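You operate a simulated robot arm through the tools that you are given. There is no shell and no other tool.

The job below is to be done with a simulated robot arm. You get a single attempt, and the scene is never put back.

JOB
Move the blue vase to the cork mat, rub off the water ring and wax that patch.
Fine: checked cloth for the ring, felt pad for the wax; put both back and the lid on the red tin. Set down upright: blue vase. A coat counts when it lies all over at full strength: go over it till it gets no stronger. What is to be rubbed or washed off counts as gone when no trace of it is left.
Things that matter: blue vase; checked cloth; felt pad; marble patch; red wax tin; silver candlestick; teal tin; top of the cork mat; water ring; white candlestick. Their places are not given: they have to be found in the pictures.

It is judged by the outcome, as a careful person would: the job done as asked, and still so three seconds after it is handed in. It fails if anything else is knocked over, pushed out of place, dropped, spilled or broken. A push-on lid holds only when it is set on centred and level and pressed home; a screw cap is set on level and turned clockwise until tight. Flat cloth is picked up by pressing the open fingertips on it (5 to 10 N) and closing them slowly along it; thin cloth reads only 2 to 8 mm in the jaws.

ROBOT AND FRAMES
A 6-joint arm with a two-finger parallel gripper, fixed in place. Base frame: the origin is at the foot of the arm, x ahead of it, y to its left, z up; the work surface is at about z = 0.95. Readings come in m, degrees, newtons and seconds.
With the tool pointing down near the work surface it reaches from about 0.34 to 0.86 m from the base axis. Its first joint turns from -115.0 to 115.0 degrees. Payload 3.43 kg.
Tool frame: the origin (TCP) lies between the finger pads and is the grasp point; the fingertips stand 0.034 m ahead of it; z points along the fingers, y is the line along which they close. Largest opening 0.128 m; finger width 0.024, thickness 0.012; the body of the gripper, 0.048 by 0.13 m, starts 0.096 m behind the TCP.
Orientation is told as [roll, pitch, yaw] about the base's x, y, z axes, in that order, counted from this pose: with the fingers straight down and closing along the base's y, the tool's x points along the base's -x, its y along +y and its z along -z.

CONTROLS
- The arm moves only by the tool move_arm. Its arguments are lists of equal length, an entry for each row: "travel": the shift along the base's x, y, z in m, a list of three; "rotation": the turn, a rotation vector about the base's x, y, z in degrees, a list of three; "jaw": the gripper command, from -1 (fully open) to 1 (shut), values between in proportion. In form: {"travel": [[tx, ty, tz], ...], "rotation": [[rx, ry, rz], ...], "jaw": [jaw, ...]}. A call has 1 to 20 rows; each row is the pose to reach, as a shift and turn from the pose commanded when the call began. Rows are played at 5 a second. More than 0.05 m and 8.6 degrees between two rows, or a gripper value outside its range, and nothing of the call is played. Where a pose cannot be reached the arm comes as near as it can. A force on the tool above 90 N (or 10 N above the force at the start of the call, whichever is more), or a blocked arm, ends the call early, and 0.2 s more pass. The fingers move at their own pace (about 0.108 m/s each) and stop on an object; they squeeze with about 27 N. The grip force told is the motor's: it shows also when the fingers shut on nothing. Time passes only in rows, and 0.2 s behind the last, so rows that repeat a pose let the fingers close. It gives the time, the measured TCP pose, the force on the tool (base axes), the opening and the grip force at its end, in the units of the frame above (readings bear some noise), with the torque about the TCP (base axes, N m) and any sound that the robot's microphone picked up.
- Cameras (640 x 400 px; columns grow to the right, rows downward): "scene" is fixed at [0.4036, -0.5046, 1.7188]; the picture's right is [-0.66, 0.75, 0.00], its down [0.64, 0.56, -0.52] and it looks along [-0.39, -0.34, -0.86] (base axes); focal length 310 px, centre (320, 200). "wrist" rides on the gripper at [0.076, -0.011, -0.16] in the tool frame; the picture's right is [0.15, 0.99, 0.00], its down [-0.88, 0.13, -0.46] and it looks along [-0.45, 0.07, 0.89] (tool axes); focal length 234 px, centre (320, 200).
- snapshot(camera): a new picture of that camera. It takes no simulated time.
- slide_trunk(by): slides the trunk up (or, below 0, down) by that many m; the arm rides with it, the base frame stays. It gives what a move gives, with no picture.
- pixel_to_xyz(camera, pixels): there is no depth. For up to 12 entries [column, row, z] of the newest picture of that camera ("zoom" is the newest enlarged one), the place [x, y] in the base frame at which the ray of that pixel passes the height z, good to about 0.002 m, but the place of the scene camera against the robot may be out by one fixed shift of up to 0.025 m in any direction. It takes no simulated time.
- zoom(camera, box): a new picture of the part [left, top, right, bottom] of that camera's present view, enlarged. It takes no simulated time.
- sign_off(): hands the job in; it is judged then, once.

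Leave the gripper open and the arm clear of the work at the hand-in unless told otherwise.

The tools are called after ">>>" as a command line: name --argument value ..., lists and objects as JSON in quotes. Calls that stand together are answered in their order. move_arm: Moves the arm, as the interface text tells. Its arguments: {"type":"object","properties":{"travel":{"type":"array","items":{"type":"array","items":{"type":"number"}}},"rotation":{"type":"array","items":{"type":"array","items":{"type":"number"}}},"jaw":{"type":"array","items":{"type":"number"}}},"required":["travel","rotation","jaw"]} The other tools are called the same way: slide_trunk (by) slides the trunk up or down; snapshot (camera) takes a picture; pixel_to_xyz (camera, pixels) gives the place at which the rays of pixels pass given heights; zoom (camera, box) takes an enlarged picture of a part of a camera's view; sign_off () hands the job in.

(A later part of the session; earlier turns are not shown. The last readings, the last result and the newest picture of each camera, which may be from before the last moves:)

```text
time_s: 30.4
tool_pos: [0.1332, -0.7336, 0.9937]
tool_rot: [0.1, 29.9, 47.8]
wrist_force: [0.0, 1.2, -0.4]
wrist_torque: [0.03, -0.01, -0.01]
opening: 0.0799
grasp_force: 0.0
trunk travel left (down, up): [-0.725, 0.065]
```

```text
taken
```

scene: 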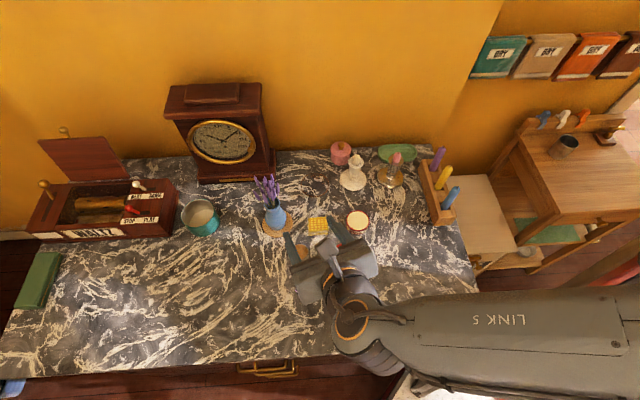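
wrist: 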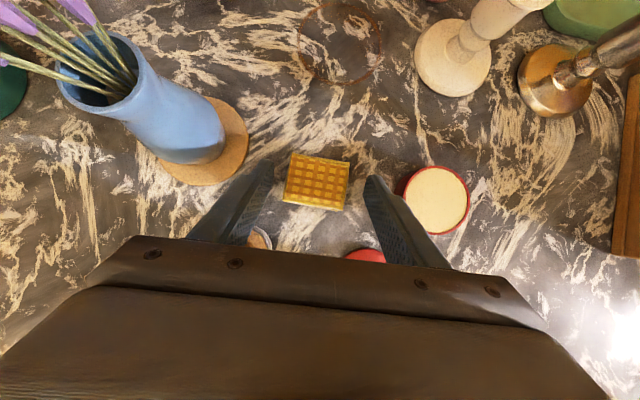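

>>> move_arm --travel '[[0, 0, 0], [0, 0, 0], [0, 0, 0], [0, 0, 0], [0, 0, 0], [0, 0, 0], [0, 0, 0], [0, 0, 0], [0, 0, 0]]' --rotation '[[0, 0, 0], [0, 0, 0], [0, 0, 0], [0, 0, 0], [0, 0, 0], [0, 0, 0], [0, 0, 0], [0, 0, 0], [0, 0, 0]]' --jaw '[-0.1, 0.0, 0.08, 0.14, 0.2, 0.26, 0.35, 0.5, 0.5]'

>>> snapshot --camera "wrist"

```text
time_s: 32.4
tool_pos: [0.1346, -0.7334, 0.9939]
tool_rot: [0.1, 30.0, 47.8]
wrist_force: [-0.1, -0.7, 0.1]
wrist_torque: [-0.02, 0.01, 0.0]
opening: 0.0531
grasp_force: 27.6
trunk travel left (down, up): [-0.725, 0.065]
```

```text
taken
```

wrist: 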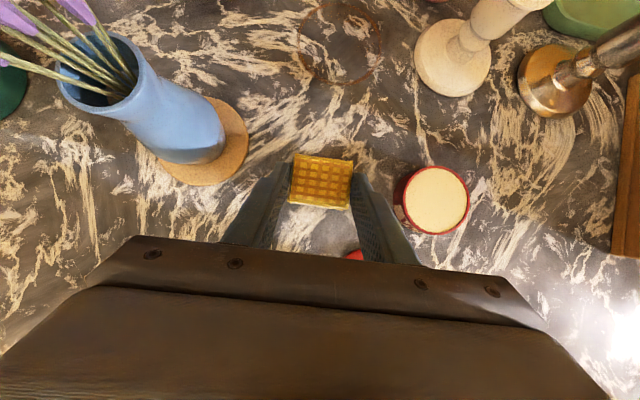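

The cloth block is gripped (0.053 opening). Before lifting I consider clearances: at 30° tilt the gripper body would come close to the white candle or the flowers while rubbing. A steeper pose (15°) puts the gripper body higher. I'll release, rise, and re-grip at 15° tilt.

>>> move_arm --travel '[[0, 0, 0], [0, 0, 0], [0, 0, 0.02], [0, 0, 0.05], [0, 0, 0.08]]' --rotation '[[0, 0, 0], [0, 0, 0], [0, 0, 0], [0, 0, 0], [0, 0, 0]]' --jaw '[0.0, -0.25, -0.25, -0.25, -0.25]'

>>> move_arm --travel '[[0, 0, 0], [0, 0, 0], [0, 0, 0]]' --rotation '[[5.55, -5.04, 0], [11.1, -10.08, 0], [11.1, -10.08, 0]]' --jaw '[-0.25, -0.25, -0.25]'

>>> snapshot --camera "wrist"

>>> zoom --camera "scene" --box '[240, 120, 440, 280]'

```text
time_s: 33.6
tool_pos: [0.1334, -0.7347, 1.0738]
tool_rot: [0.0, 30.0, 47.9]
wrist_force: [-1.0, 0.3, -0.4]
wrist_torque: [0.03, 0.03, 0.02]
opening: 0.0799
grasp_force: 0.1
trunk travel left (down, up): [-0.725, 0.065]
```

```text
time_s: 34.4
tool_pos: [0.1359, -0.734, 1.0733]
tool_rot: [-0.1, 14.9, 47.9]
wrist_force: [-0.3, 0.2, -0.6]
wrist_torque: [0.02, 0.02, -0.02]
opening: 0.0802
grasp_force: 0.0
trunk travel left (down, up): [-0.725, 0.065]
```

```text
taken
```

wrist: 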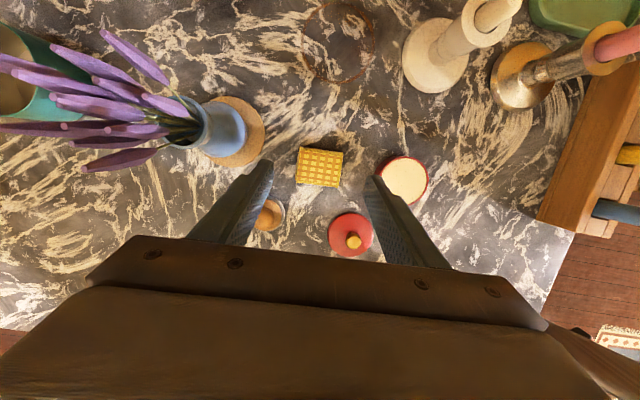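

```text
2.50 times, centred on (340, 200) of scene
```

zoom: 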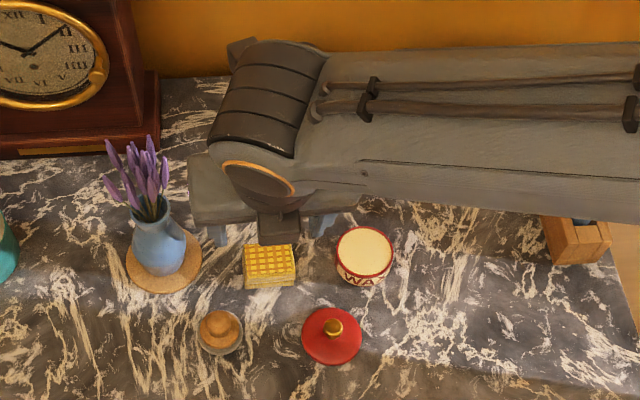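

Candle tip height I estimate at ~1.075; at 15° tilt the gripper body stays above ~1.08 and also laterally clear. I check the wall line, candle socket and cloth corners before going on.

>>> pixel_to_xyz --camera "wrist" --pixels '[[484, 22, 1.02], [484, 22, 1.04], [484, 22, 1.05], [435, 57, 0.955], [320, 168, 0.972], [300, 148, 0.972], [342, 152, 0.972], [339, 184, 0.972], [297, 180, 0.972]]'

>>> pixel_to_xyz --camera "scene" --pixels '[[278, 150, 0.95], [432, 145, 0.95], [355.6, 154.4, 1.06], [355.6, 154.4, 1.07], [355.6, 154.4, 1.08], [355.6, 154.4, 1.09], [340, 160, 0.95]]'

```text
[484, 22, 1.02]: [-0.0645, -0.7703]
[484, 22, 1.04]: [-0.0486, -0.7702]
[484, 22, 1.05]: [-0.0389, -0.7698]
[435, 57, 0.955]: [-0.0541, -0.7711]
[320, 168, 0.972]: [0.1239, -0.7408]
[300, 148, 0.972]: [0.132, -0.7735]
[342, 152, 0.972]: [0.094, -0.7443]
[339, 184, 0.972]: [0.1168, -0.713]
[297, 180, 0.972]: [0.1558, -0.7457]
```

```text
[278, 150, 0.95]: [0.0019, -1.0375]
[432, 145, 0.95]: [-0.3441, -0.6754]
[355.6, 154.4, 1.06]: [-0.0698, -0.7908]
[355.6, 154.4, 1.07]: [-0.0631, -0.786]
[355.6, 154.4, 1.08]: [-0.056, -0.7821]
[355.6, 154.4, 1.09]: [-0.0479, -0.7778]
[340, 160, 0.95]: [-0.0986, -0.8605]
```

>>> pixel_to_xyz --camera "scene" --pixels '[[310, 137, 1.2], [310, 137, 1.3], [310, 137, 1.35], [340, 138, 1.2], [340, 138, 1.3], [340, 138, 1.35], [300, 195, 1.1], [300, 195, 1.15]]'

```text
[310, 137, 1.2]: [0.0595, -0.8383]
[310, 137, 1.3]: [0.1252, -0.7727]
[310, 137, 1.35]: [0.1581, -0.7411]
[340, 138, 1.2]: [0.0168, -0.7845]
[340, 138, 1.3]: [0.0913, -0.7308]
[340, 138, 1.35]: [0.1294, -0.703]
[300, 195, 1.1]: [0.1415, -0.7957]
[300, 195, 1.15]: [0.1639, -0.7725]
```

The wrist will stay clear of the wall. I now go down at 15° tilt over the cloth centre (0.125,-0.744), to TCP (0.129,-0.739,0.993), and close slowly.

>>> move_arm --travel '[[-0.0058, -0.0047, -0.03], [-0.0058, -0.0047, -0.055], [-0.0058, -0.0047, -0.072], [-0.0058, -0.0047, -0.0805], [-0.0058, -0.0047, -0.0805]]' --rotation '[[0, 0, 0], [0, 0, 0], [0, 0, 0], [0, 0, 0], [0, 0, 0]]' --jaw '[-0.25, -0.25, -0.25, -0.25, -0.25]'

>>> snapshot --camera "wrist"

```text
time_s: 35.6
tool_pos: [0.1284, -0.7387, 0.992]
tool_rot: [-0.1, 14.9, 47.8]
wrist_force: [0.2, 1.2, 0.9]
wrist_torque: [0.03, -0.02, -0.02]
opening: 0.08
grasp_force: 0.1
trunk travel left (down, up): [-0.725, 0.065]
```

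```text
taken
```

wrist: 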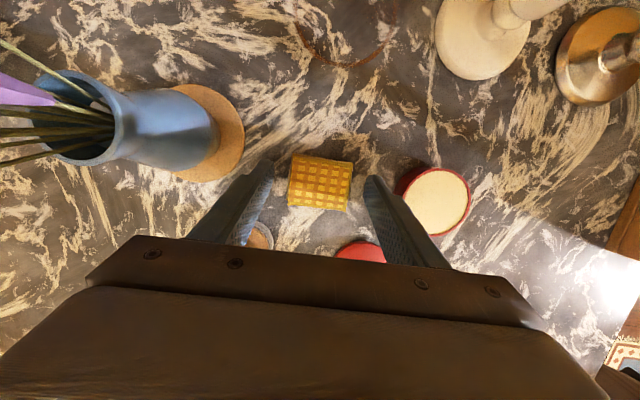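

The cloth is between the fingertips. I close slowly.

>>> move_arm --travel '[[0, 0, 0], [0, 0, 0], [0, 0, 0], [0, 0, 0], [0, 0, 0], [0, 0, 0], [0, 0, 0], [0, 0, 0], [0, 0, 0]]' --rotation '[[0, 0, 0], [0, 0, 0], [0, 0, 0], [0, 0, 0], [0, 0, 0], [0, 0, 0], [0, 0, 0], [0, 0, 0], [0, 0, 0]]' --jaw '[-0.1, 0.0, 0.08, 0.14, 0.2, 0.26, 0.35, 0.5, 0.5]'

>>> move_arm --travel '[[0, 0, 0.01], [0, 0, 0.025], [0, 0, 0.04], [0, 0, 0.04]]' --rotation '[[0, 0, 0], [0, 0, 0], [0, 0, 0], [0, 0, 0]]' --jaw '[0.6, 0.6, 0.6, 0.6]'

>>> snapshot --camera "wrist"

>>> zoom --camera "scene" --box '[240, 120, 440, 280]'

```text
time_s: 37.6
tool_pos: [0.1286, -0.7376, 0.9938]
tool_rot: [-0.1, 15.0, 47.9]
wrist_force: [-0.4, 0.4, 0.2]
wrist_torque: [0.03, -0.01, -0.02]
opening: 0.0528
grasp_force: 26.6
trunk travel left (down, up): [-0.725, 0.065]
```

```text
time_s: 38.6
tool_pos: [0.129, -0.7387, 1.033]
tool_rot: [0.0, 15.1, 47.8]
wrist_force: [-0.4, 0.2, 0.1]
wrist_torque: [-0.01, 0.0, -0.04]
opening: 0.0528
grasp_force: 27.2
trunk travel left (down, up): [-0.725, 0.065]
```

```text
taken
```

wrist: 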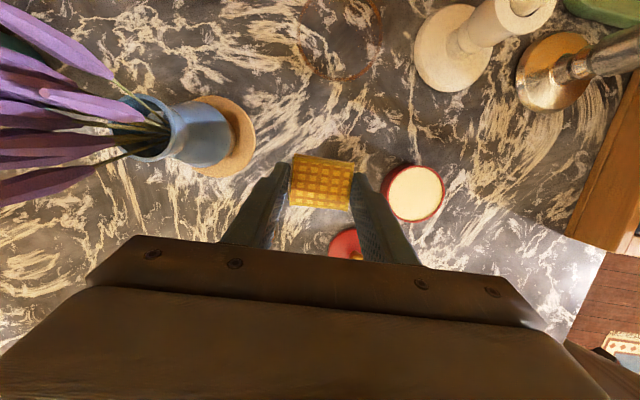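

```text
2.50 times, centred on (340, 200) of scene
```

zoom: 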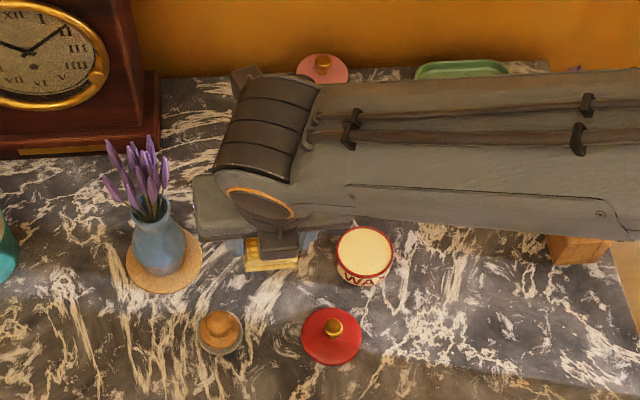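

The cloth is held (0.053). I carry it to above the ring, first in -x (away from the flowers), then outward to TCP (0.0355,-0.843).

>>> move_arm --travel '[[-0.035, -0.004, 0], [-0.069, -0.0115, 0], [-0.077, -0.045, 0], [-0.085, -0.075, 0], [-0.0935, -0.1045, 0], [-0.0935, -0.1045, 0]]' --rotation '[[0, 0, 0], [0, 0, 0], [0, 0, 0], [0, 0, 0], [0, 0, 0], [0, 0, 0]]' --jaw '[0.6, 0.6, 0.6, 0.6, 0.6, 0.6]'

>>> snapshot --camera "wrist"

>>> snapshot --camera "scene"

```text
time_s: 40.0
tool_pos: [0.0362, -0.8435, 1.033]
tool_rot: [-0.1, 15.0, 48.0]
wrist_force: [0.1, 0.2, -0.9]
wrist_torque: [-0.02, 0.01, 0.03]
opening: 0.0527
grasp_force: 27.3
trunk travel left (down, up): [-0.725, 0.065]
```

```text
taken
```

wrist: 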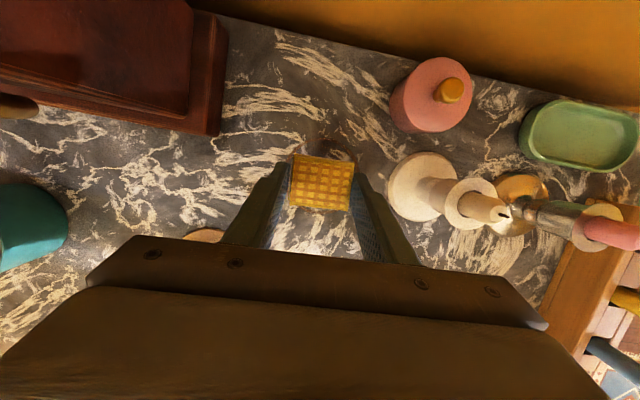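

```text
taken
```

scene: 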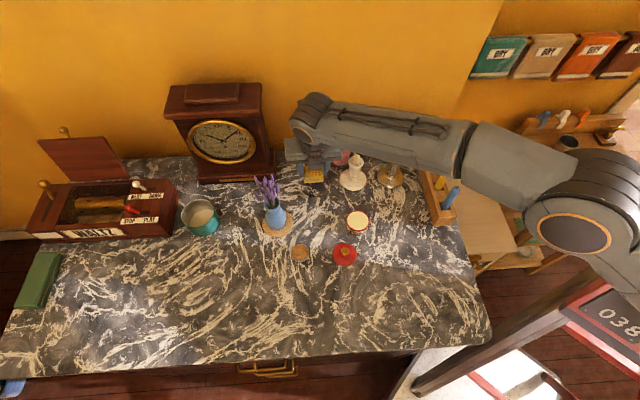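

The cloth is above the ring and everything is clear. I lower to just above the marble and feel for contact.

>>> move_arm --travel '[[0, 0, -0.015], [0, 0, -0.03], [0, 0, -0.038], [0, 0, -0.038]]' --rotation '[[0, 0, 0], [0, 0, 0], [0, 0, 0], [0, 0, 0]]' --jaw '[0.6, 0.6, 0.6, 0.6]'

>>> move_arm --travel '[[0, 0, -0.001], [0, 0, -0.002], [0, 0, -0.002]]' --rotation '[[0, 0, 0], [0, 0, 0], [0, 0, 0]]' --jaw '[0.6, 0.6, 0.6]'

```text
time_s: 41.0
tool_pos: [0.0346, -0.8434, 0.9951]
tool_rot: [-0.1, 15.0, 47.9]
wrist_force: [0.5, 0.2, -1.0]
wrist_torque: [-0.01, 0.0, 0.0]
opening: 0.053
grasp_force: 27.2
trunk travel left (down, up): [-0.725, 0.065]
```

```text
time_s: 41.8
tool_pos: [0.0352, -0.8436, 0.9924]
tool_rot: [-0.1, 14.9, 47.8]
wrist_force: [0.2, 0.1, 0.8]
wrist_torque: [0.02, -0.05, 0.0]
opening: 0.0525
grasp_force: 26.9
trunk travel left (down, up): [-0.725, 0.065]
```

>>> move_arm --travel '[[0, 0, -0.001], [0, 0, -0.001]]' --rotation '[[0, 0, 0], [0, 0, 0]]' --jaw '[0.6, 0.6]'

>>> move_arm --travel '[[0, 0, -0.001], [0, 0, -0.001]]' --rotation '[[0, 0, 0], [0, 0, 0]]' --jaw '[0.6, 0.6]'

```text
time_s: 42.4
tool_pos: [0.0353, -0.8434, 0.993]
tool_rot: [-0.1, 15.2, 47.7]
wrist_force: [-0.6, 0.8, 6.2]
wrist_torque: [0.13, 0.03, 0.0]
opening: 0.0528
grasp_force: 27.2
trunk travel left (down, up): [-0.725, 0.065]
```

```text
time_s: 43.0
tool_pos: [0.0365, -0.8436, 0.9928]
tool_rot: [-0.2, 15.1, 47.8]
wrist_force: [-0.7, 0.1, 14.5]
wrist_torque: [0.04, 0.08, -0.02]
opening: 0.0527
grasp_force: 26.8
trunk travel left (down, up): [-0.725, 0.065]
```

Contact at 14.5 N press. I now rub in a circle of 24 mm radius around the ring centre, keeping this height.

>>> move_arm --travel '[[0.012, 0, 0], [0.024, 0, 0], [0.0208, 0.012, 0], [0.012, 0.0208, 0], [0, 0.024, 0], [-0.012, 0.0208, 0], [-0.0208, 0.012, 0], [-0.024, 0, 0], [-0.0208, -0.012, 0], [-0.012, -0.0208, 0], [0, -0.024, 0], [0.012, -0.0208, 0], [0.0208, -0.012, 0], [0.024, 0, 0], [0.0208, 0.012, 0]]' --rotation '[[0, 0, 0], [0, 0, 0], [0, 0, 0], [0, 0, 0], [0, 0, 0], [0, 0, 0], [0, 0, 0], [0, 0, 0], [0, 0, 0], [0, 0, 0], [0, 0, 0], [0, 0, 0], [0, 0, 0], [0, 0, 0], [0, 0, 0]]' --jaw '[0.6, 0.6, 0.6, 0.6, 0.6, 0.6, 0.6, 0.6, 0.6, 0.6, 0.6, 0.6, 0.6, 0.6, 0.6]'

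>>> snapshot --camera "wrist"

>>> zoom --camera "scene" --box '[260, 130, 380, 210]'

```text
time_s: 46.2
tool_pos: [0.0582, -0.8303, 0.9923]
tool_rot: [-0.2, 15.1, 48.0]
wrist_force: [6.8, -5.9, 21.1]
wrist_torque: [-0.27, -0.1, 0.08]
opening: 0.0527
grasp_force: 26.7
trunk travel left (down, up): [-0.725, 0.065]
```

```text
taken
```

wrist: 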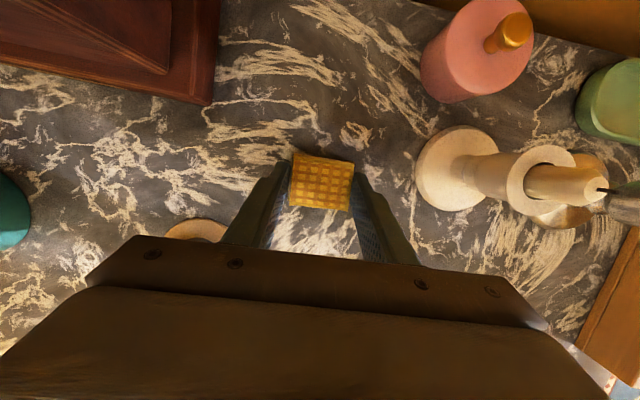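

```text
5.00 times, centred on (320, 170) of scene
```

zoom: 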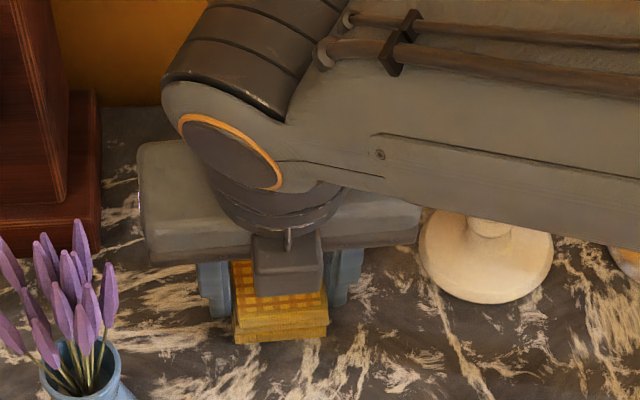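

The rub works: no ring left in the uncovered part. I go on with a reversed inner circle (18 mm) and then a wider one (28 mm).

>>> move_arm --travel '[[-0.0052, -0.003, 0], [-0.0028, -0.012, 0], [-0.0052, -0.021, 0], [-0.0118, -0.0276, 0], [-0.0208, -0.03, 0], [-0.0298, -0.0276, 0], [-0.0364, -0.021, 0], [-0.0388, -0.012, 0], [-0.0364, -0.003, 0], [-0.0298, 0.0036, 0], [-0.0208, 0.006, 0], [-0.0118, 0.0036, 0], [0.0034, 0.002, 0], [0.0072, -0.012, 0], [0.0034, -0.026, 0], [-0.0068, -0.0362, 0], [-0.0208, -0.04, 0], [-0.0348, -0.0362, 0], [-0.045, -0.026, 0], [-0.0488, -0.012, 0]]' --rotation '[[0, 0, 0], [0, 0, 0], [0, 0, 0], [0, 0, 0], [0, 0, 0], [0, 0, 0], [0, 0, 0], [0, 0, 0], [0, 0, 0], [0, 0, 0], [0, 0, 0], [0, 0, 0], [0, 0, 0], [0, 0, 0], [0, 0, 0], [0, 0, 0], [0, 0, 0], [0, 0, 0], [0, 0, 0], [0, 0, 0]]' --jaw '[0.6, 0.6, 0.6, 0.6, 0.6, 0.6, 0.6, 0.6, 0.6, 0.6, 0.6, 0.6, 0.6, 0.6, 0.6, 0.6, 0.6, 0.6, 0.6, 0.6]'

>>> snapshot --camera "wrist"

```text
time_s: 50.4
tool_pos: [0.0068, -0.843, 0.9931]
tool_rot: [0.1, 15.1, 47.9]
wrist_force: [0.6, -2.9, 12.1]
wrist_torque: [-0.19, -0.01, 0.0]
opening: 0.0528
grasp_force: 26.8
trunk travel left (down, up): [-0.725, 0.065]
```

```text
taken
```

wrist: 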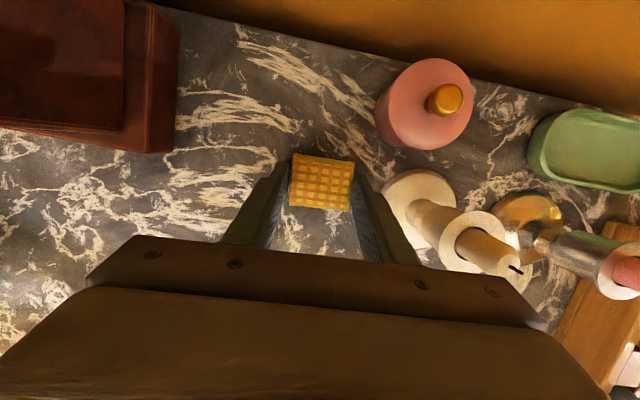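

Continuing: finish the near side of the circle, cross the centre, then one more full loop.

>>> move_arm --travel '[[0.0072, 0.012, 0], [0.016, 0.0208, 0], [0.028, 0.028, 0], [0.042, 0.0242, 0], [0.0522, 0.014, 0], [0.038, 0.005, 0], [0.028, 0, 0], [0.018, -0.005, 0], [0.028, -0.015, 0], [0.028, -0.026, 0], [0.046, -0.018, 0], [0.054, 0, 0], [0.046, 0.018, 0], [0.028, 0.026, 0], [0.012, 0.016, 0], [0.003, 0, 0], [0.01, -0.018, 0], [0.028, -0.026, 0], [0.028, -0.01, 0], [0.028, 0, 0]]' --rotation '[[0, 0, 0], [0, 0, 0], [0, 0, 0], [0, 0, 0], [0, 0, 0], [0, 0, 0], [0, 0, 0], [0, 0, 0], [0, 0, 0], [0, 0, 0], [0, 0, 0], [0, 0, 0], [0, 0, 0], [0, 0, 0], [0, 0, 0], [0, 0, 0], [0, 0, 0], [0, 0, 0], [0, 0, 0], [0, 0, 0]]' --jaw '[0.6, 0.6, 0.6, 0.6, 0.6, 0.6, 0.6, 0.6, 0.6, 0.6, 0.6, 0.6, 0.6, 0.6, 0.6, 0.6, 0.6, 0.6, 0.6, 0.6]'

>>> snapshot --camera "wrist"

```text
time_s: 54.6
tool_pos: [0.0358, -0.8441, 0.99]
tool_rot: [-0.1, 15.0, 47.8]
wrist_force: [0.2, -1.3, 6.8]
wrist_torque: [-0.02, 0.06, 0.02]
opening: 0.053
grasp_force: 27.1
trunk travel left (down, up): [-0.725, 0.065]
```

```text
taken
```

wrist: 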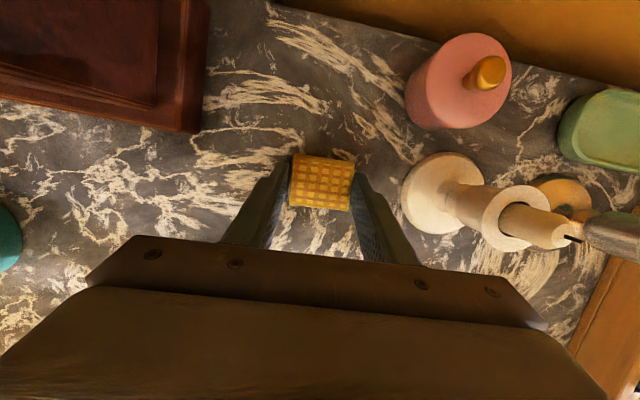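

I lift and back off to inspect the marble.

>>> move_arm --travel '[[0, 0, 0.02], [0, 0, 0.045], [0.005, 0.03, 0.06], [0.015, 0.065, 0.07], [0.025, 0.095, 0.075], [0.035, 0.12, 0.08], [0.035, 0.12, 0.08]]' --rotation '[[0, 0, 0], [0, 0, 0], [0, 0, 0], [0, 0, 0], [0, 0, 0], [0, 0, 0], [0, 0, 0]]' --jaw '[0.6, 0.6, 0.6, 0.6, 0.6, 0.6, 0.6]'

>>> zoom --camera "wrist" --box '[220, 20, 460, 170]'

>>> zoom --camera "scene" --box '[260, 130, 380, 210]'

```text
time_s: 56.2
tool_pos: [0.0718, -0.7221, 1.0717]
tool_rot: [-0.1, 15.0, 47.8]
wrist_force: [0.2, -0.7, 0.3]
wrist_torque: [0.01, 0.02, -0.03]
opening: 0.0525
grasp_force: 26.7
trunk travel left (down, up): [-0.725, 0.065]
```

```text
2.67 times, centred on (340, 95) of wrist
```

zoom: 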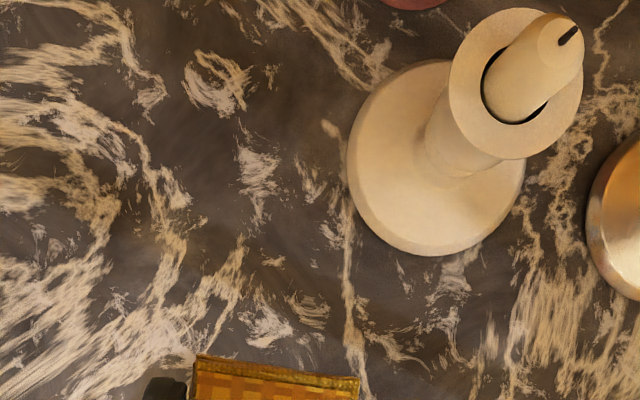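

```text
5.00 times, centred on (320, 170) of scene
```

zoom: 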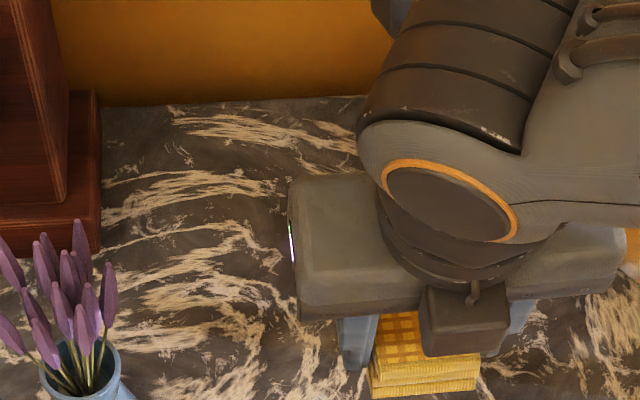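

I locate the ring area in this picture to inspect it properly.

>>> snapshot --camera "wrist"

>>> pixel_to_xyz --camera "wrist" --pixels '[[300, 60, 0.95], [320, 60, 0.95], [300, 30, 0.95], [280, 60, 0.95], [260, 90, 0.95], [300, 90, 0.95]]'

```text
taken
```

wrist: 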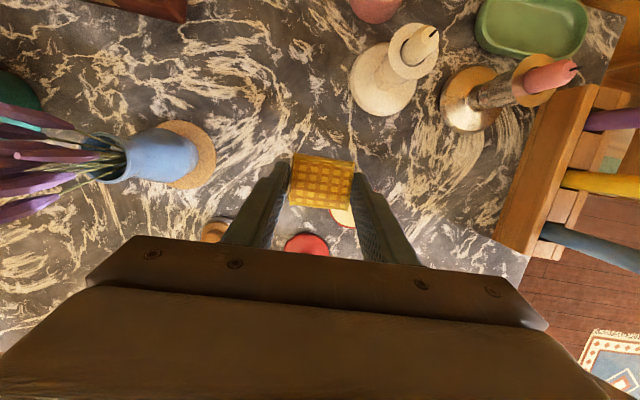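

```text
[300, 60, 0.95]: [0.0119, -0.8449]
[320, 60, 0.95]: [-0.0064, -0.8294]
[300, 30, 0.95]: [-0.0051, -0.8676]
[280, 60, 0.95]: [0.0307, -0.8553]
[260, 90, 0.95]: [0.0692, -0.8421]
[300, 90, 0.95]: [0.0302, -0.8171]
```

Ring centre would be at pixel (282,64) with about 43 px radius. I zoom into that.

>>> zoom --camera "wrist" --box '[210, 0, 370, 100]'

>>> zoom --camera "wrist" --box '[220, 60, 348, 140]'

```text
4.00 times, centred on (290, 50) of wrist
```

zoom: 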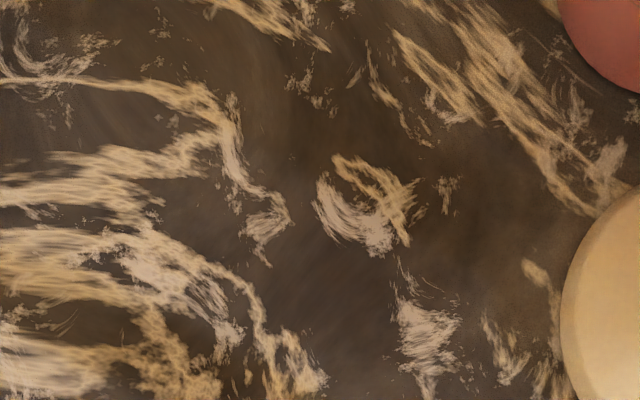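

```text
5.00 times, centred on (284, 100) of wrist
```

zoom: 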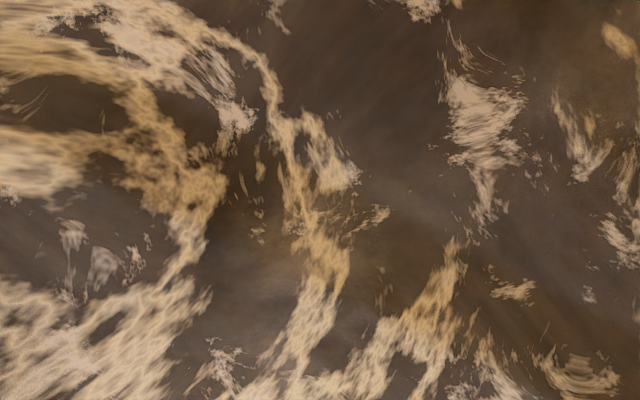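

The ring seems gone. I check more closely along where it ran: top, left, right and bottom parts.

>>> zoom --camera "wrist" --box '[230, 5, 294, 45]'

>>> zoom --camera "wrist" --box '[280, 5, 344, 45]'

>>> zoom --camera "wrist" --box '[220, 45, 284, 85]'

>>> zoom --camera "wrist" --box '[284, 45, 348, 85]'

>>> zoom --camera "wrist" --box '[250, 80, 314, 120]'

```text
10.00 times, centred on (262, 25) of wrist
```

zoom: 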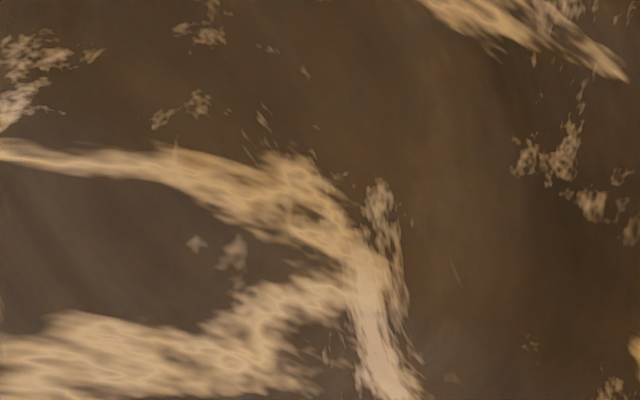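

```text
10.00 times, centred on (312, 25) of wrist
```

zoom: 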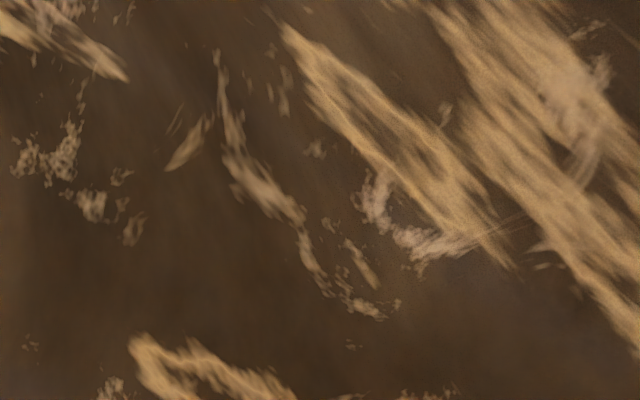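

```text
10.00 times, centred on (252, 65) of wrist
```

zoom: 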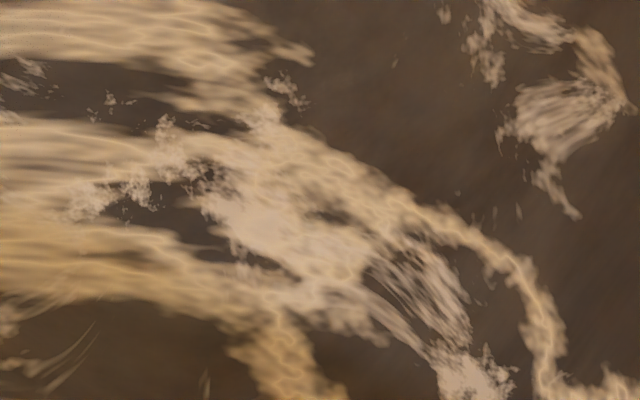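

```text
10.00 times, centred on (316, 65) of wrist
```

zoom: 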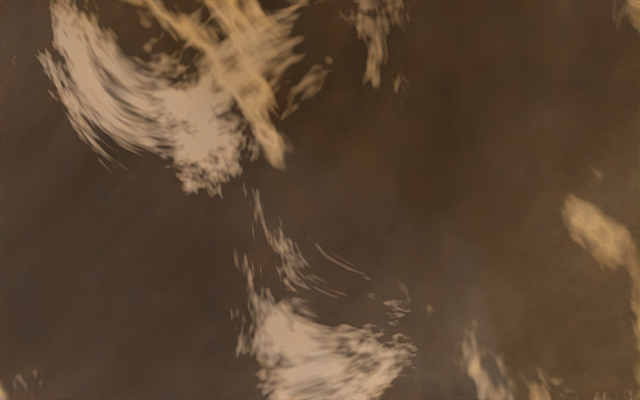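

```text
10.00 times, centred on (282, 100) of wrist
```

zoom: 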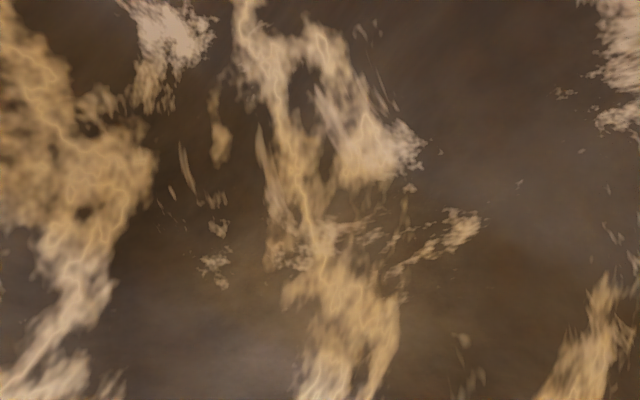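

No brown ring shows any more. For a full unobstructed check I move the arm aside (still holding the cloth) to (0.20,-0.65,1.10) and look with the scene camera.

>>> move_arm --travel '[[0.03, 0.02, 0.02], [0.065, 0.04, 0.03], [0.1, 0.06, 0.03], [0.13, 0.08, 0.03], [0.13, 0.08, 0.03]]' --rotation '[[0, 0, 0], [0, 0, 0], [0, 0, 0], [0, 0, 0], [0, 0, 0]]' --jaw '[0.6, 0.6, 0.6, 0.6, 0.6]'

>>> zoom --camera "scene" --box '[270, 140, 398, 220]'

>>> zoom --camera "scene" --box '[290, 165, 354, 205]'

```text
time_s: 57.4
tool_pos: [0.1997, -0.6417, 1.1011]
tool_rot: [-0.1, 14.9, 47.8]
wrist_force: [0.6, -0.8, -0.2]
wrist_torque: [-0.04, 0.01, -0.01]
opening: 0.0529
grasp_force: 26.9
trunk travel left (down, up): [-0.725, 0.065]
```

```text
5.00 times, centred on (334, 180) of scene
```

zoom: 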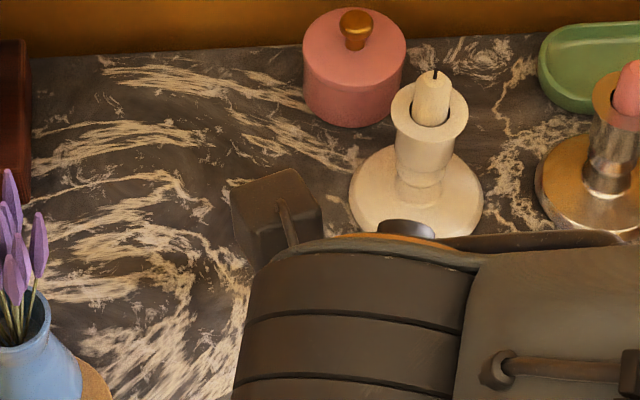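

```text
10.00 times, centred on (322, 185) of scene
```

zoom: 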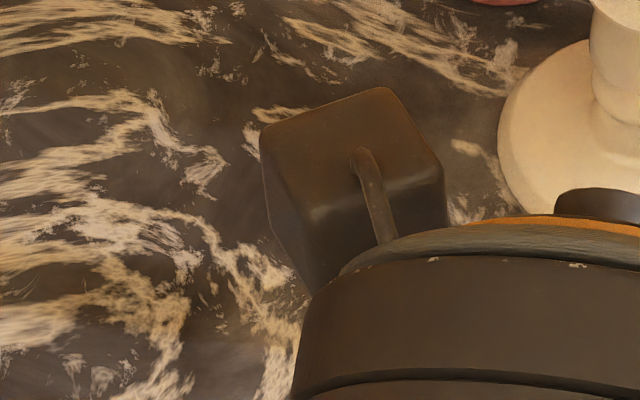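

The camera box of the gripper still hides part. I move further back.

>>> move_arm --travel '[[0.02, 0.04, 0.01], [0.04, 0.08, 0.02], [0.05, 0.12, 0.02], [0.05, 0.15, 0.02], [0.05, 0.15, 0.02]]' --rotation '[[0, 0, 0], [0, 0, 0], [0, 0, 0], [0, 0, 0], [0, 0, 0]]' --jaw '[0.6, 0.6, 0.6, 0.6, 0.6]'

>>> zoom --camera "scene" --box '[270, 140, 398, 220]'

>>> zoom --camera "scene" --box '[290, 165, 354, 205]'

```text
time_s: 58.6
tool_pos: [0.2499, -0.4931, 1.1213]
tool_rot: [-0.1, 15.0, 47.7]
wrist_force: [-0.1, -0.5, -0.9]
wrist_torque: [0.03, 0.0, 0.02]
opening: 0.0528
grasp_force: 26.6
trunk travel left (down, up): [-0.725, 0.065]
```

```text
5.00 times, centred on (334, 180) of scene
```

zoom: 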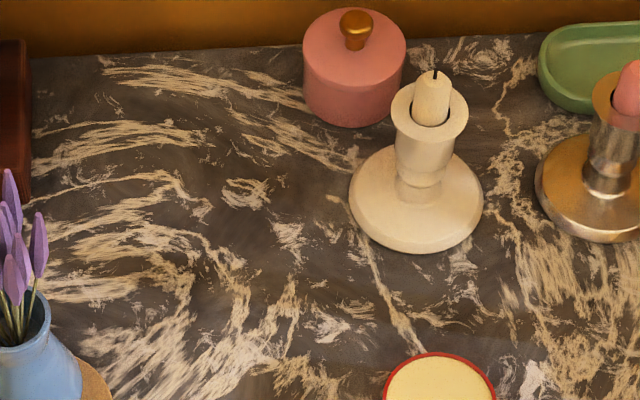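

```text
10.00 times, centred on (322, 185) of scene
```

zoom: 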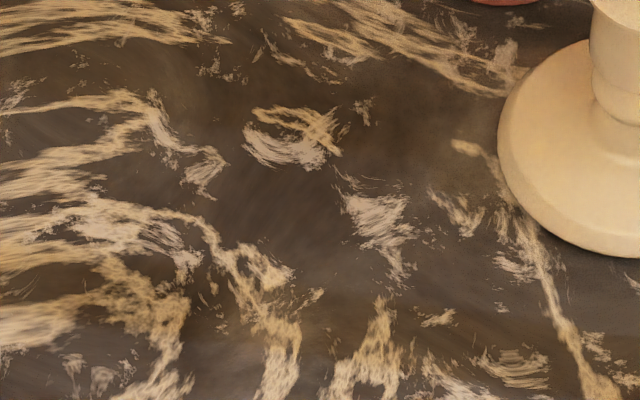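

The marble looks clean; I take some stronger magnifications along the former ring line to be sure.

>>> zoom --camera "scene" --box '[300, 185, 340, 210]'

>>> zoom --camera "scene" --box '[300, 165, 340, 190]'

>>> zoom --camera "wrist" --box '[160, 0, 480, 200]'

```text
16.00 times, centred on (320, 198) of scene
```

zoom: 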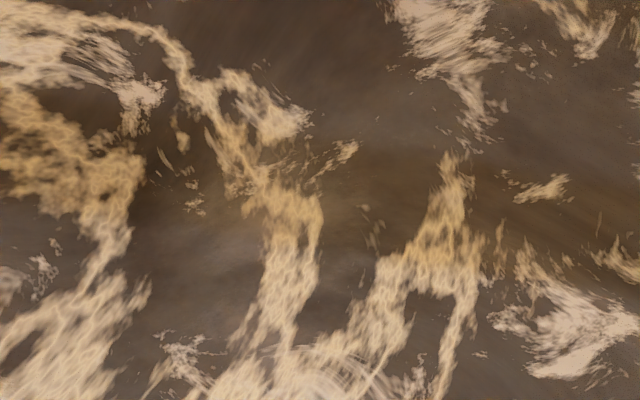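

```text
16.00 times, centred on (320, 178) of scene
```

zoom: 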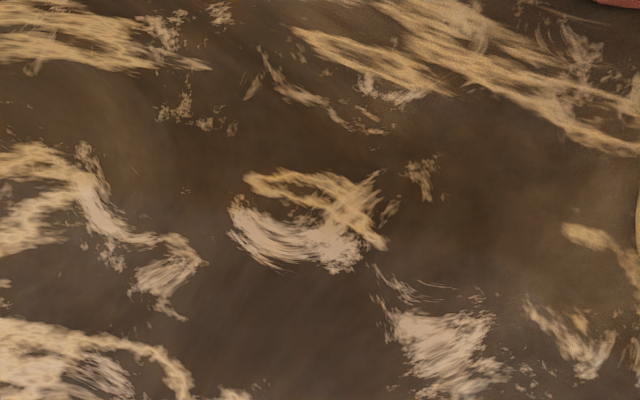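

```text
2.00 times, centred on (320, 100) of wrist
```

zoom: 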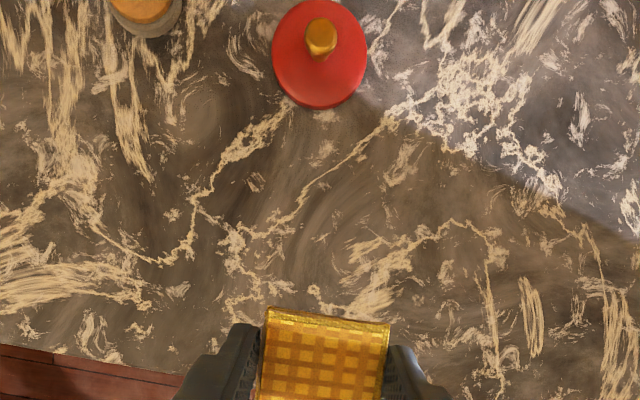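

A faint brownish band remains at scene (320,197.5), which may be natural marble tint or a trace near the ring's near edge. I get its location.

>>> pixel_to_xyz --camera "scene" --pixels '[[310, 197.5, 0.95], [320, 197.5, 0.95], [330, 197.8, 0.95], [337, 198.5, 0.95], [277.6, 223.6, 0.955], [305, 173, 0.95]]'

>>> snapshot --camera "wrist"

```text
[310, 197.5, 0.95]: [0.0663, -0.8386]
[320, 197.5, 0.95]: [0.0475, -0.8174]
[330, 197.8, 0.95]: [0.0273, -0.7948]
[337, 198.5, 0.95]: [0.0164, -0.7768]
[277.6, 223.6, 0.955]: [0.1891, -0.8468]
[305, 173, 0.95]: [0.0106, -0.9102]
```

```text
taken
```

wrist: 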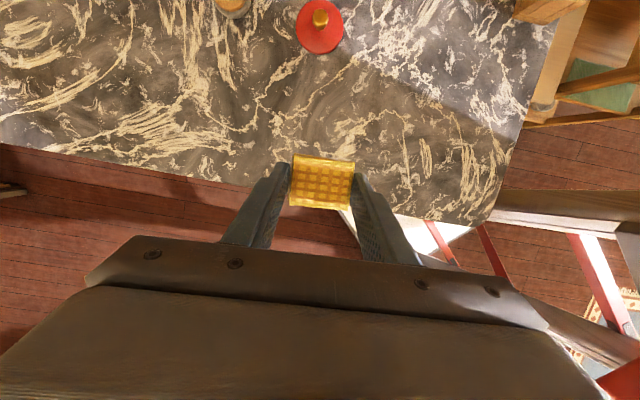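

The band runs straight away from the ring (up to 0.08 m from its centre), so it is natural marble. Still, for safety I give the ring zone two more loops while I hold the cloth. I go back over it the same way.

>>> move_arm --travel '[[-0.025, -0.033, -0.005], [-0.05, -0.065, -0.01], [-0.076, -0.098, -0.02], [-0.102, -0.131, -0.03], [-0.127, -0.163, -0.04], [-0.153, -0.196, -0.045], [-0.178, -0.229, -0.05], [-0.19, -0.265, -0.065], [-0.2, -0.3, -0.08], [-0.208, -0.33, -0.09], [-0.2135, -0.35, -0.1], [-0.2135, -0.35, -0.12], [-0.2135, -0.35, -0.129], [-0.2135, -0.35, -0.129]]' --rotation '[[0, 0, 0], [0, 0, 0], [0, 0, 0], [0, 0, 0], [0, 0, 0], [0, 0, 0], [0, 0, 0], [0, 0, 0], [0, 0, 0], [0, 0, 0], [0, 0, 0], [0, 0, 0], [0, 0, 0], [0, 0, 0]]' --jaw '[0.6, 0.6, 0.6, 0.6, 0.6, 0.6, 0.6, 0.6, 0.6, 0.6, 0.6, 0.6, 0.6, 0.6]'

>>> move_arm --travel '[[0, 0, -0.001], [0, 0, -0.002], [0, 0, -0.002]]' --rotation '[[0, 0, 0], [0, 0, 0], [0, 0, 0]]' --jaw '[0.6, 0.6, 0.6]'

```text
time_s: 61.6
tool_pos: [0.0375, -0.8427, 0.9919]
tool_rot: [-0.2, 15.0, 47.7]
wrist_force: [-0.1, 0.6, 0.1]
wrist_torque: [0.02, 0.01, 0.04]
opening: 0.0528
grasp_force: 26.6
trunk travel left (down, up): [-0.725, 0.065]
```

```text
time_s: 62.4
tool_pos: [0.0369, -0.8429, 0.9918]
tool_rot: [-0.1, 15.1, 47.8]
wrist_force: [0.8, 1.4, 5.7]
wrist_torque: [0.06, 0.03, 0.01]
opening: 0.0528
grasp_force: 27.1
trunk travel left (down, up): [-0.725, 0.065]
```

Contact at 5.7 N. I press 1 mm further and do two loops (27 mm, then 22 mm and centre).

>>> move_arm --travel '[[0, 0, -0.001], [0.013, 0, -0.001], [0.027, 0, -0.001], [0.0234, 0.0135, -0.001], [0.0135, 0.0234, -0.001], [0, 0.027, -0.001], [-0.0125, 0.0217, -0.001], [-0.021, 0.0125, -0.001], [-0.026, 0, -0.001], [-0.0234, -0.0135, -0.001], [-0.0135, -0.0234, -0.001], [0, -0.027, -0.001], [0.0135, -0.0234, -0.001], [0.0234, -0.0135, -0.001], [0.027, 0, -0.001], [0.0234, 0.0135, -0.001], [0.0135, 0.0234, -0.001], [0, 0.027, -0.001], [-0.0125, 0.0217, -0.001], [-0.021, 0.0125, -0.001]]' --rotation '[[0, 0, 0], [0, 0, 0], [0, 0, 0], [0, 0, 0], [0, 0, 0], [0, 0, 0], [0, 0, 0], [0, 0, 0], [0, 0, 0], [0, 0, 0], [0, 0, 0], [0, 0, 0], [0, 0, 0], [0, 0, 0], [0, 0, 0], [0, 0, 0], [0, 0, 0], [0, 0, 0], [0, 0, 0], [0, 0, 0]]' --jaw '[0.6, 0.6, 0.6, 0.6, 0.6, 0.6, 0.6, 0.6, 0.6, 0.6, 0.6, 0.6, 0.6, 0.6, 0.6, 0.6, 0.6, 0.6, 0.6, 0.6]'

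>>> move_arm --travel '[[0.001, -0.0125, 0], [0.008, -0.03, 0], [0.021, -0.035, 0], [0.035, -0.031, 0], [0.041, -0.0125, 0], [0.035, 0.003, 0], [0.021, 0.008, 0], [0.009, -0.002, 0], [0.021, -0.0125, 0], [0.031, -0.0125, 0], [0.021, -0.0225, 0], [0.011, -0.0125, 0], [0.021, -0.0125, 0]]' --rotation '[[0, 0, 0], [0, 0, 0], [0, 0, 0], [0, 0, 0], [0, 0, 0], [0, 0, 0], [0, 0, 0], [0, 0, 0], [0, 0, 0], [0, 0, 0], [0, 0, 0], [0, 0, 0], [0, 0, 0]]' --jaw '[0.6, 0.6, 0.6, 0.6, 0.6, 0.6, 0.6, 0.6, 0.6, 0.6, 0.6, 0.6, 0.6]'

```text
time_s: 66.6
tool_pos: [0.0145, -0.83, 0.9907]
tool_rot: [0.0, 15.1, 47.8]
wrist_force: [5.8, 10.0, 28.4]
wrist_torque: [0.13, -0.12, -0.04]
opening: 0.0527
grasp_force: 27.3
trunk travel left (down, up): [-0.725, 0.065]
```

```text
time_s: 69.4
tool_pos: [0.0342, -0.8441, 0.9905]
tool_rot: [0.0, 15.1, 47.8]
wrist_force: [-8.4, 0.0, 15.0]
wrist_torque: [-0.11, 0.35, -0.08]
opening: 0.0527
grasp_force: 27.4
trunk travel left (down, up): [-0.725, 0.065]
```

I lift the cloth, carry it back the same way and lower it to its home spot.

>>> move_arm --travel '[[0, 0, 0.02], [0, 0, 0.045], [0.008, 0.0295, 0.05], [0.016, 0.0595, 0.05], [0.0235, 0.093, 0.05], [0.058, 0.1, 0.05], [0.092, 0.1045, 0.05], [0.092, 0.1045, 0.03], [0.092, 0.1045, 0.01], [0.092, 0.1045, 0.005], [0.092, 0.1045, 0.005]]' --rotation '[[0, 0, 0], [0, 0, 0], [0, 0, 0], [0, 0, 0], [0, 0, 0], [0, 0, 0], [0, 0, 0], [0, 0, 0], [0, 0, 0], [0, 0, 0], [0, 0, 0]]' --jaw '[0.6, 0.6, 0.6, 0.6, 0.6, 0.6, 0.6, 0.6, 0.6, 0.6, 0.6]'

>>> snapshot --camera "wrist"

```text
time_s: 71.8
tool_pos: [0.1288, -0.7384, 0.994]
tool_rot: [-0.1, 15.1, 47.8]
wrist_force: [-0.7, -0.3, -0.6]
wrist_torque: [-0.02, 0.0, 0.02]
opening: 0.0527
grasp_force: 27.2
trunk travel left (down, up): [-0.725, 0.065]
```

```text
taken
```

wrist: 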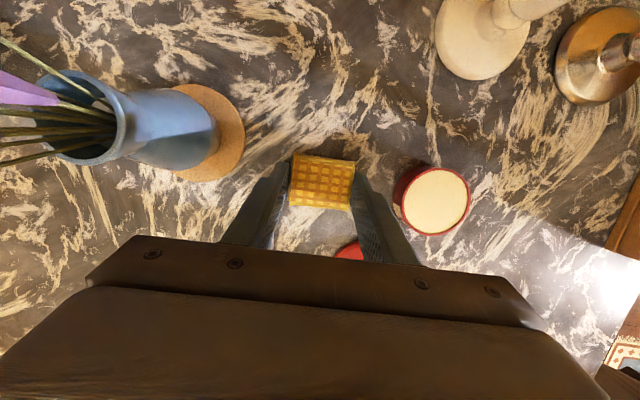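

The view also shows no ring where it was before. I lower in small steps until the cloth touches the marble.

>>> move_arm --travel '[[0, 0, -0.001], [0, 0, -0.002], [0, 0, -0.002]]' --rotation '[[0, 0, 0], [0, 0, 0], [0, 0, 0]]' --jaw '[0.6, 0.6, 0.6]'

>>> move_arm --travel '[[0, 0, -0.001], [0, 0, -0.001]]' --rotation '[[0, 0, 0], [0, 0, 0]]' --jaw '[0.6, 0.6]'

```text
time_s: 72.6
tool_pos: [0.1284, -0.7384, 0.9919]
tool_rot: [0.0, 15.0, 47.7]
wrist_force: [-0.3, -0.8, -0.3]
wrist_torque: [0.02, 0.05, 0.04]
opening: 0.0528
grasp_force: 26.9
trunk travel left (down, up): [-0.725, 0.065]
```

```text
time_s: 73.2
tool_pos: [0.1287, -0.7372, 0.9917]
tool_rot: [-0.1, 14.9, 47.8]
wrist_force: [0.2, 0.8, -1.1]
wrist_torque: [0.02, 0.01, -0.02]
opening: 0.0528
grasp_force: 27.1
trunk travel left (down, up): [-0.725, 0.065]
```

>>> move_arm --travel '[[0, 0, -0.001], [0, 0, -0.001]]' --rotation '[[0, 0, 0], [0, 0, 0]]' --jaw '[0.6, 0.6]'

>>> move_arm --travel '[[0, 0, -0.0007], [0, 0, -0.0007]]' --rotation '[[0, 0, 0], [0, 0, 0]]' --jaw '[0.6, 0.6]'

```text
time_s: 73.8
tool_pos: [0.1289, -0.7376, 0.99]
tool_rot: [-0.2, 15.0, 47.8]
wrist_force: [-0.3, 0.5, 1.0]
wrist_torque: [0.04, 0.06, 0.01]
opening: 0.0529
grasp_force: 27.0
trunk travel left (down, up): [-0.725, 0.065]
```

```text
time_s: 74.4
tool_pos: [0.1291, -0.739, 0.9901]
tool_rot: [-0.1, 15.2, 47.7]
wrist_force: [-1.5, 1.0, 7.3]
wrist_torque: [0.02, 0.06, 0.01]
opening: 0.0529
grasp_force: 26.7
trunk travel left (down, up): [-0.725, 0.065]
```

The cloth rests on the marble (7 N). I open slowly and lift straight up.

>>> move_arm --travel '[[0, 0, 0], [0, 0, 0], [0, 0, 0], [0, 0, 0], [0, 0, 0.015], [0, 0, 0.04], [0, 0, 0.07], [0, 0.01, 0.1], [0, 0.02, 0.12]]' --rotation '[[0, 0, 0], [0, 0, 0], [0, 0, 0], [0, 0, 0], [0, 0, 0], [0, 0, 0], [0, 0, 0], [0, 0, 0], [0, 0, 0]]' --jaw '[0.15, 0.05, -0.1, -0.25, -0.25, -0.25, -0.25, -0.25, -0.25]'

>>> snapshot --camera "wrist"

>>> zoom --camera "wrist" --box '[220, 120, 420, 240]'

```text
time_s: 76.4
tool_pos: [0.1298, -0.7183, 1.1082]
tool_rot: [0.0, 15.1, 47.9]
wrist_force: [-0.2, -0.4, 0.0]
wrist_torque: [0.03, 0.0, 0.02]
opening: 0.0799
grasp_force: 0.0
trunk travel left (down, up): [-0.725, 0.065]
```

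```text
taken
```

wrist: 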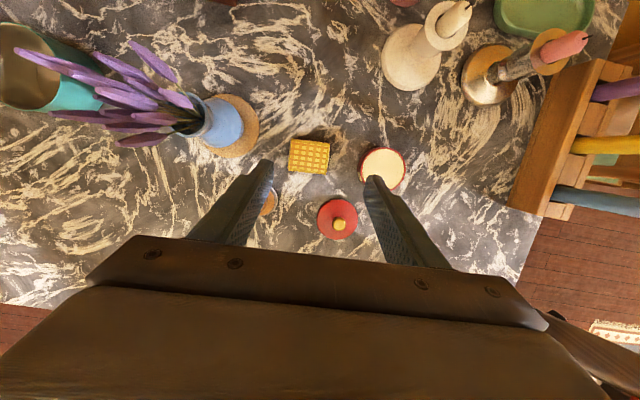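

```text
3.20 times, centred on (320, 180) of wrist
```

zoom: 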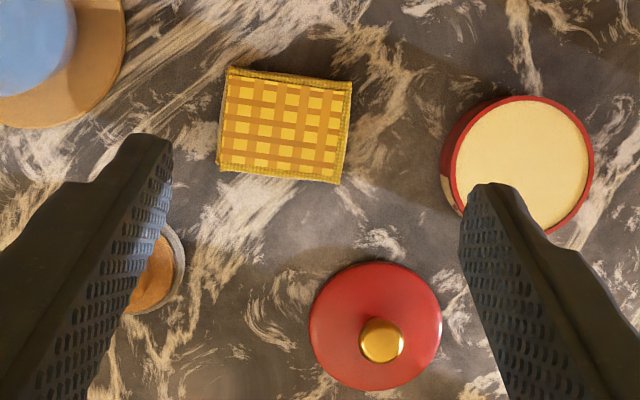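

The cloth is back at its place. Now the felt pad: I take close-ups of it from the scene camera to learn its shape.

>>> zoom --camera "scene" --box '[284, 240, 316, 260]'

>>> zoom --camera "scene" --box '[320, 200, 384, 270]'

```text
16.00 times, centred on (300, 250) of scene
```

zoom: 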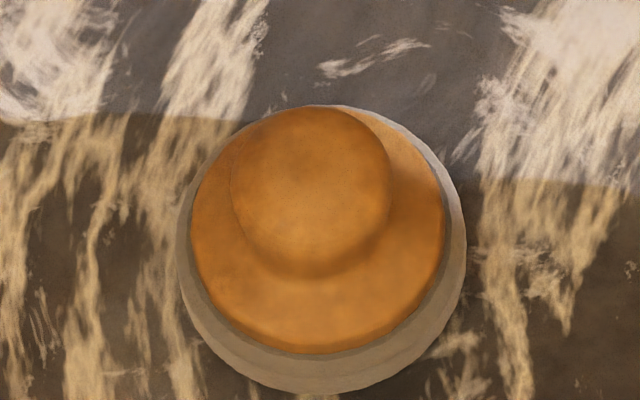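

```text
5.71 times, centred on (352, 235) of scene
```

zoom: 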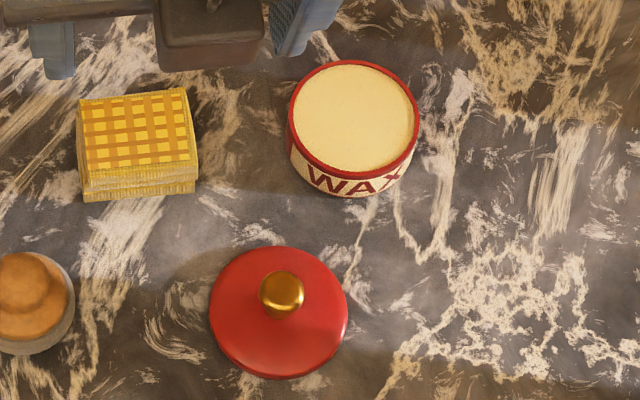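

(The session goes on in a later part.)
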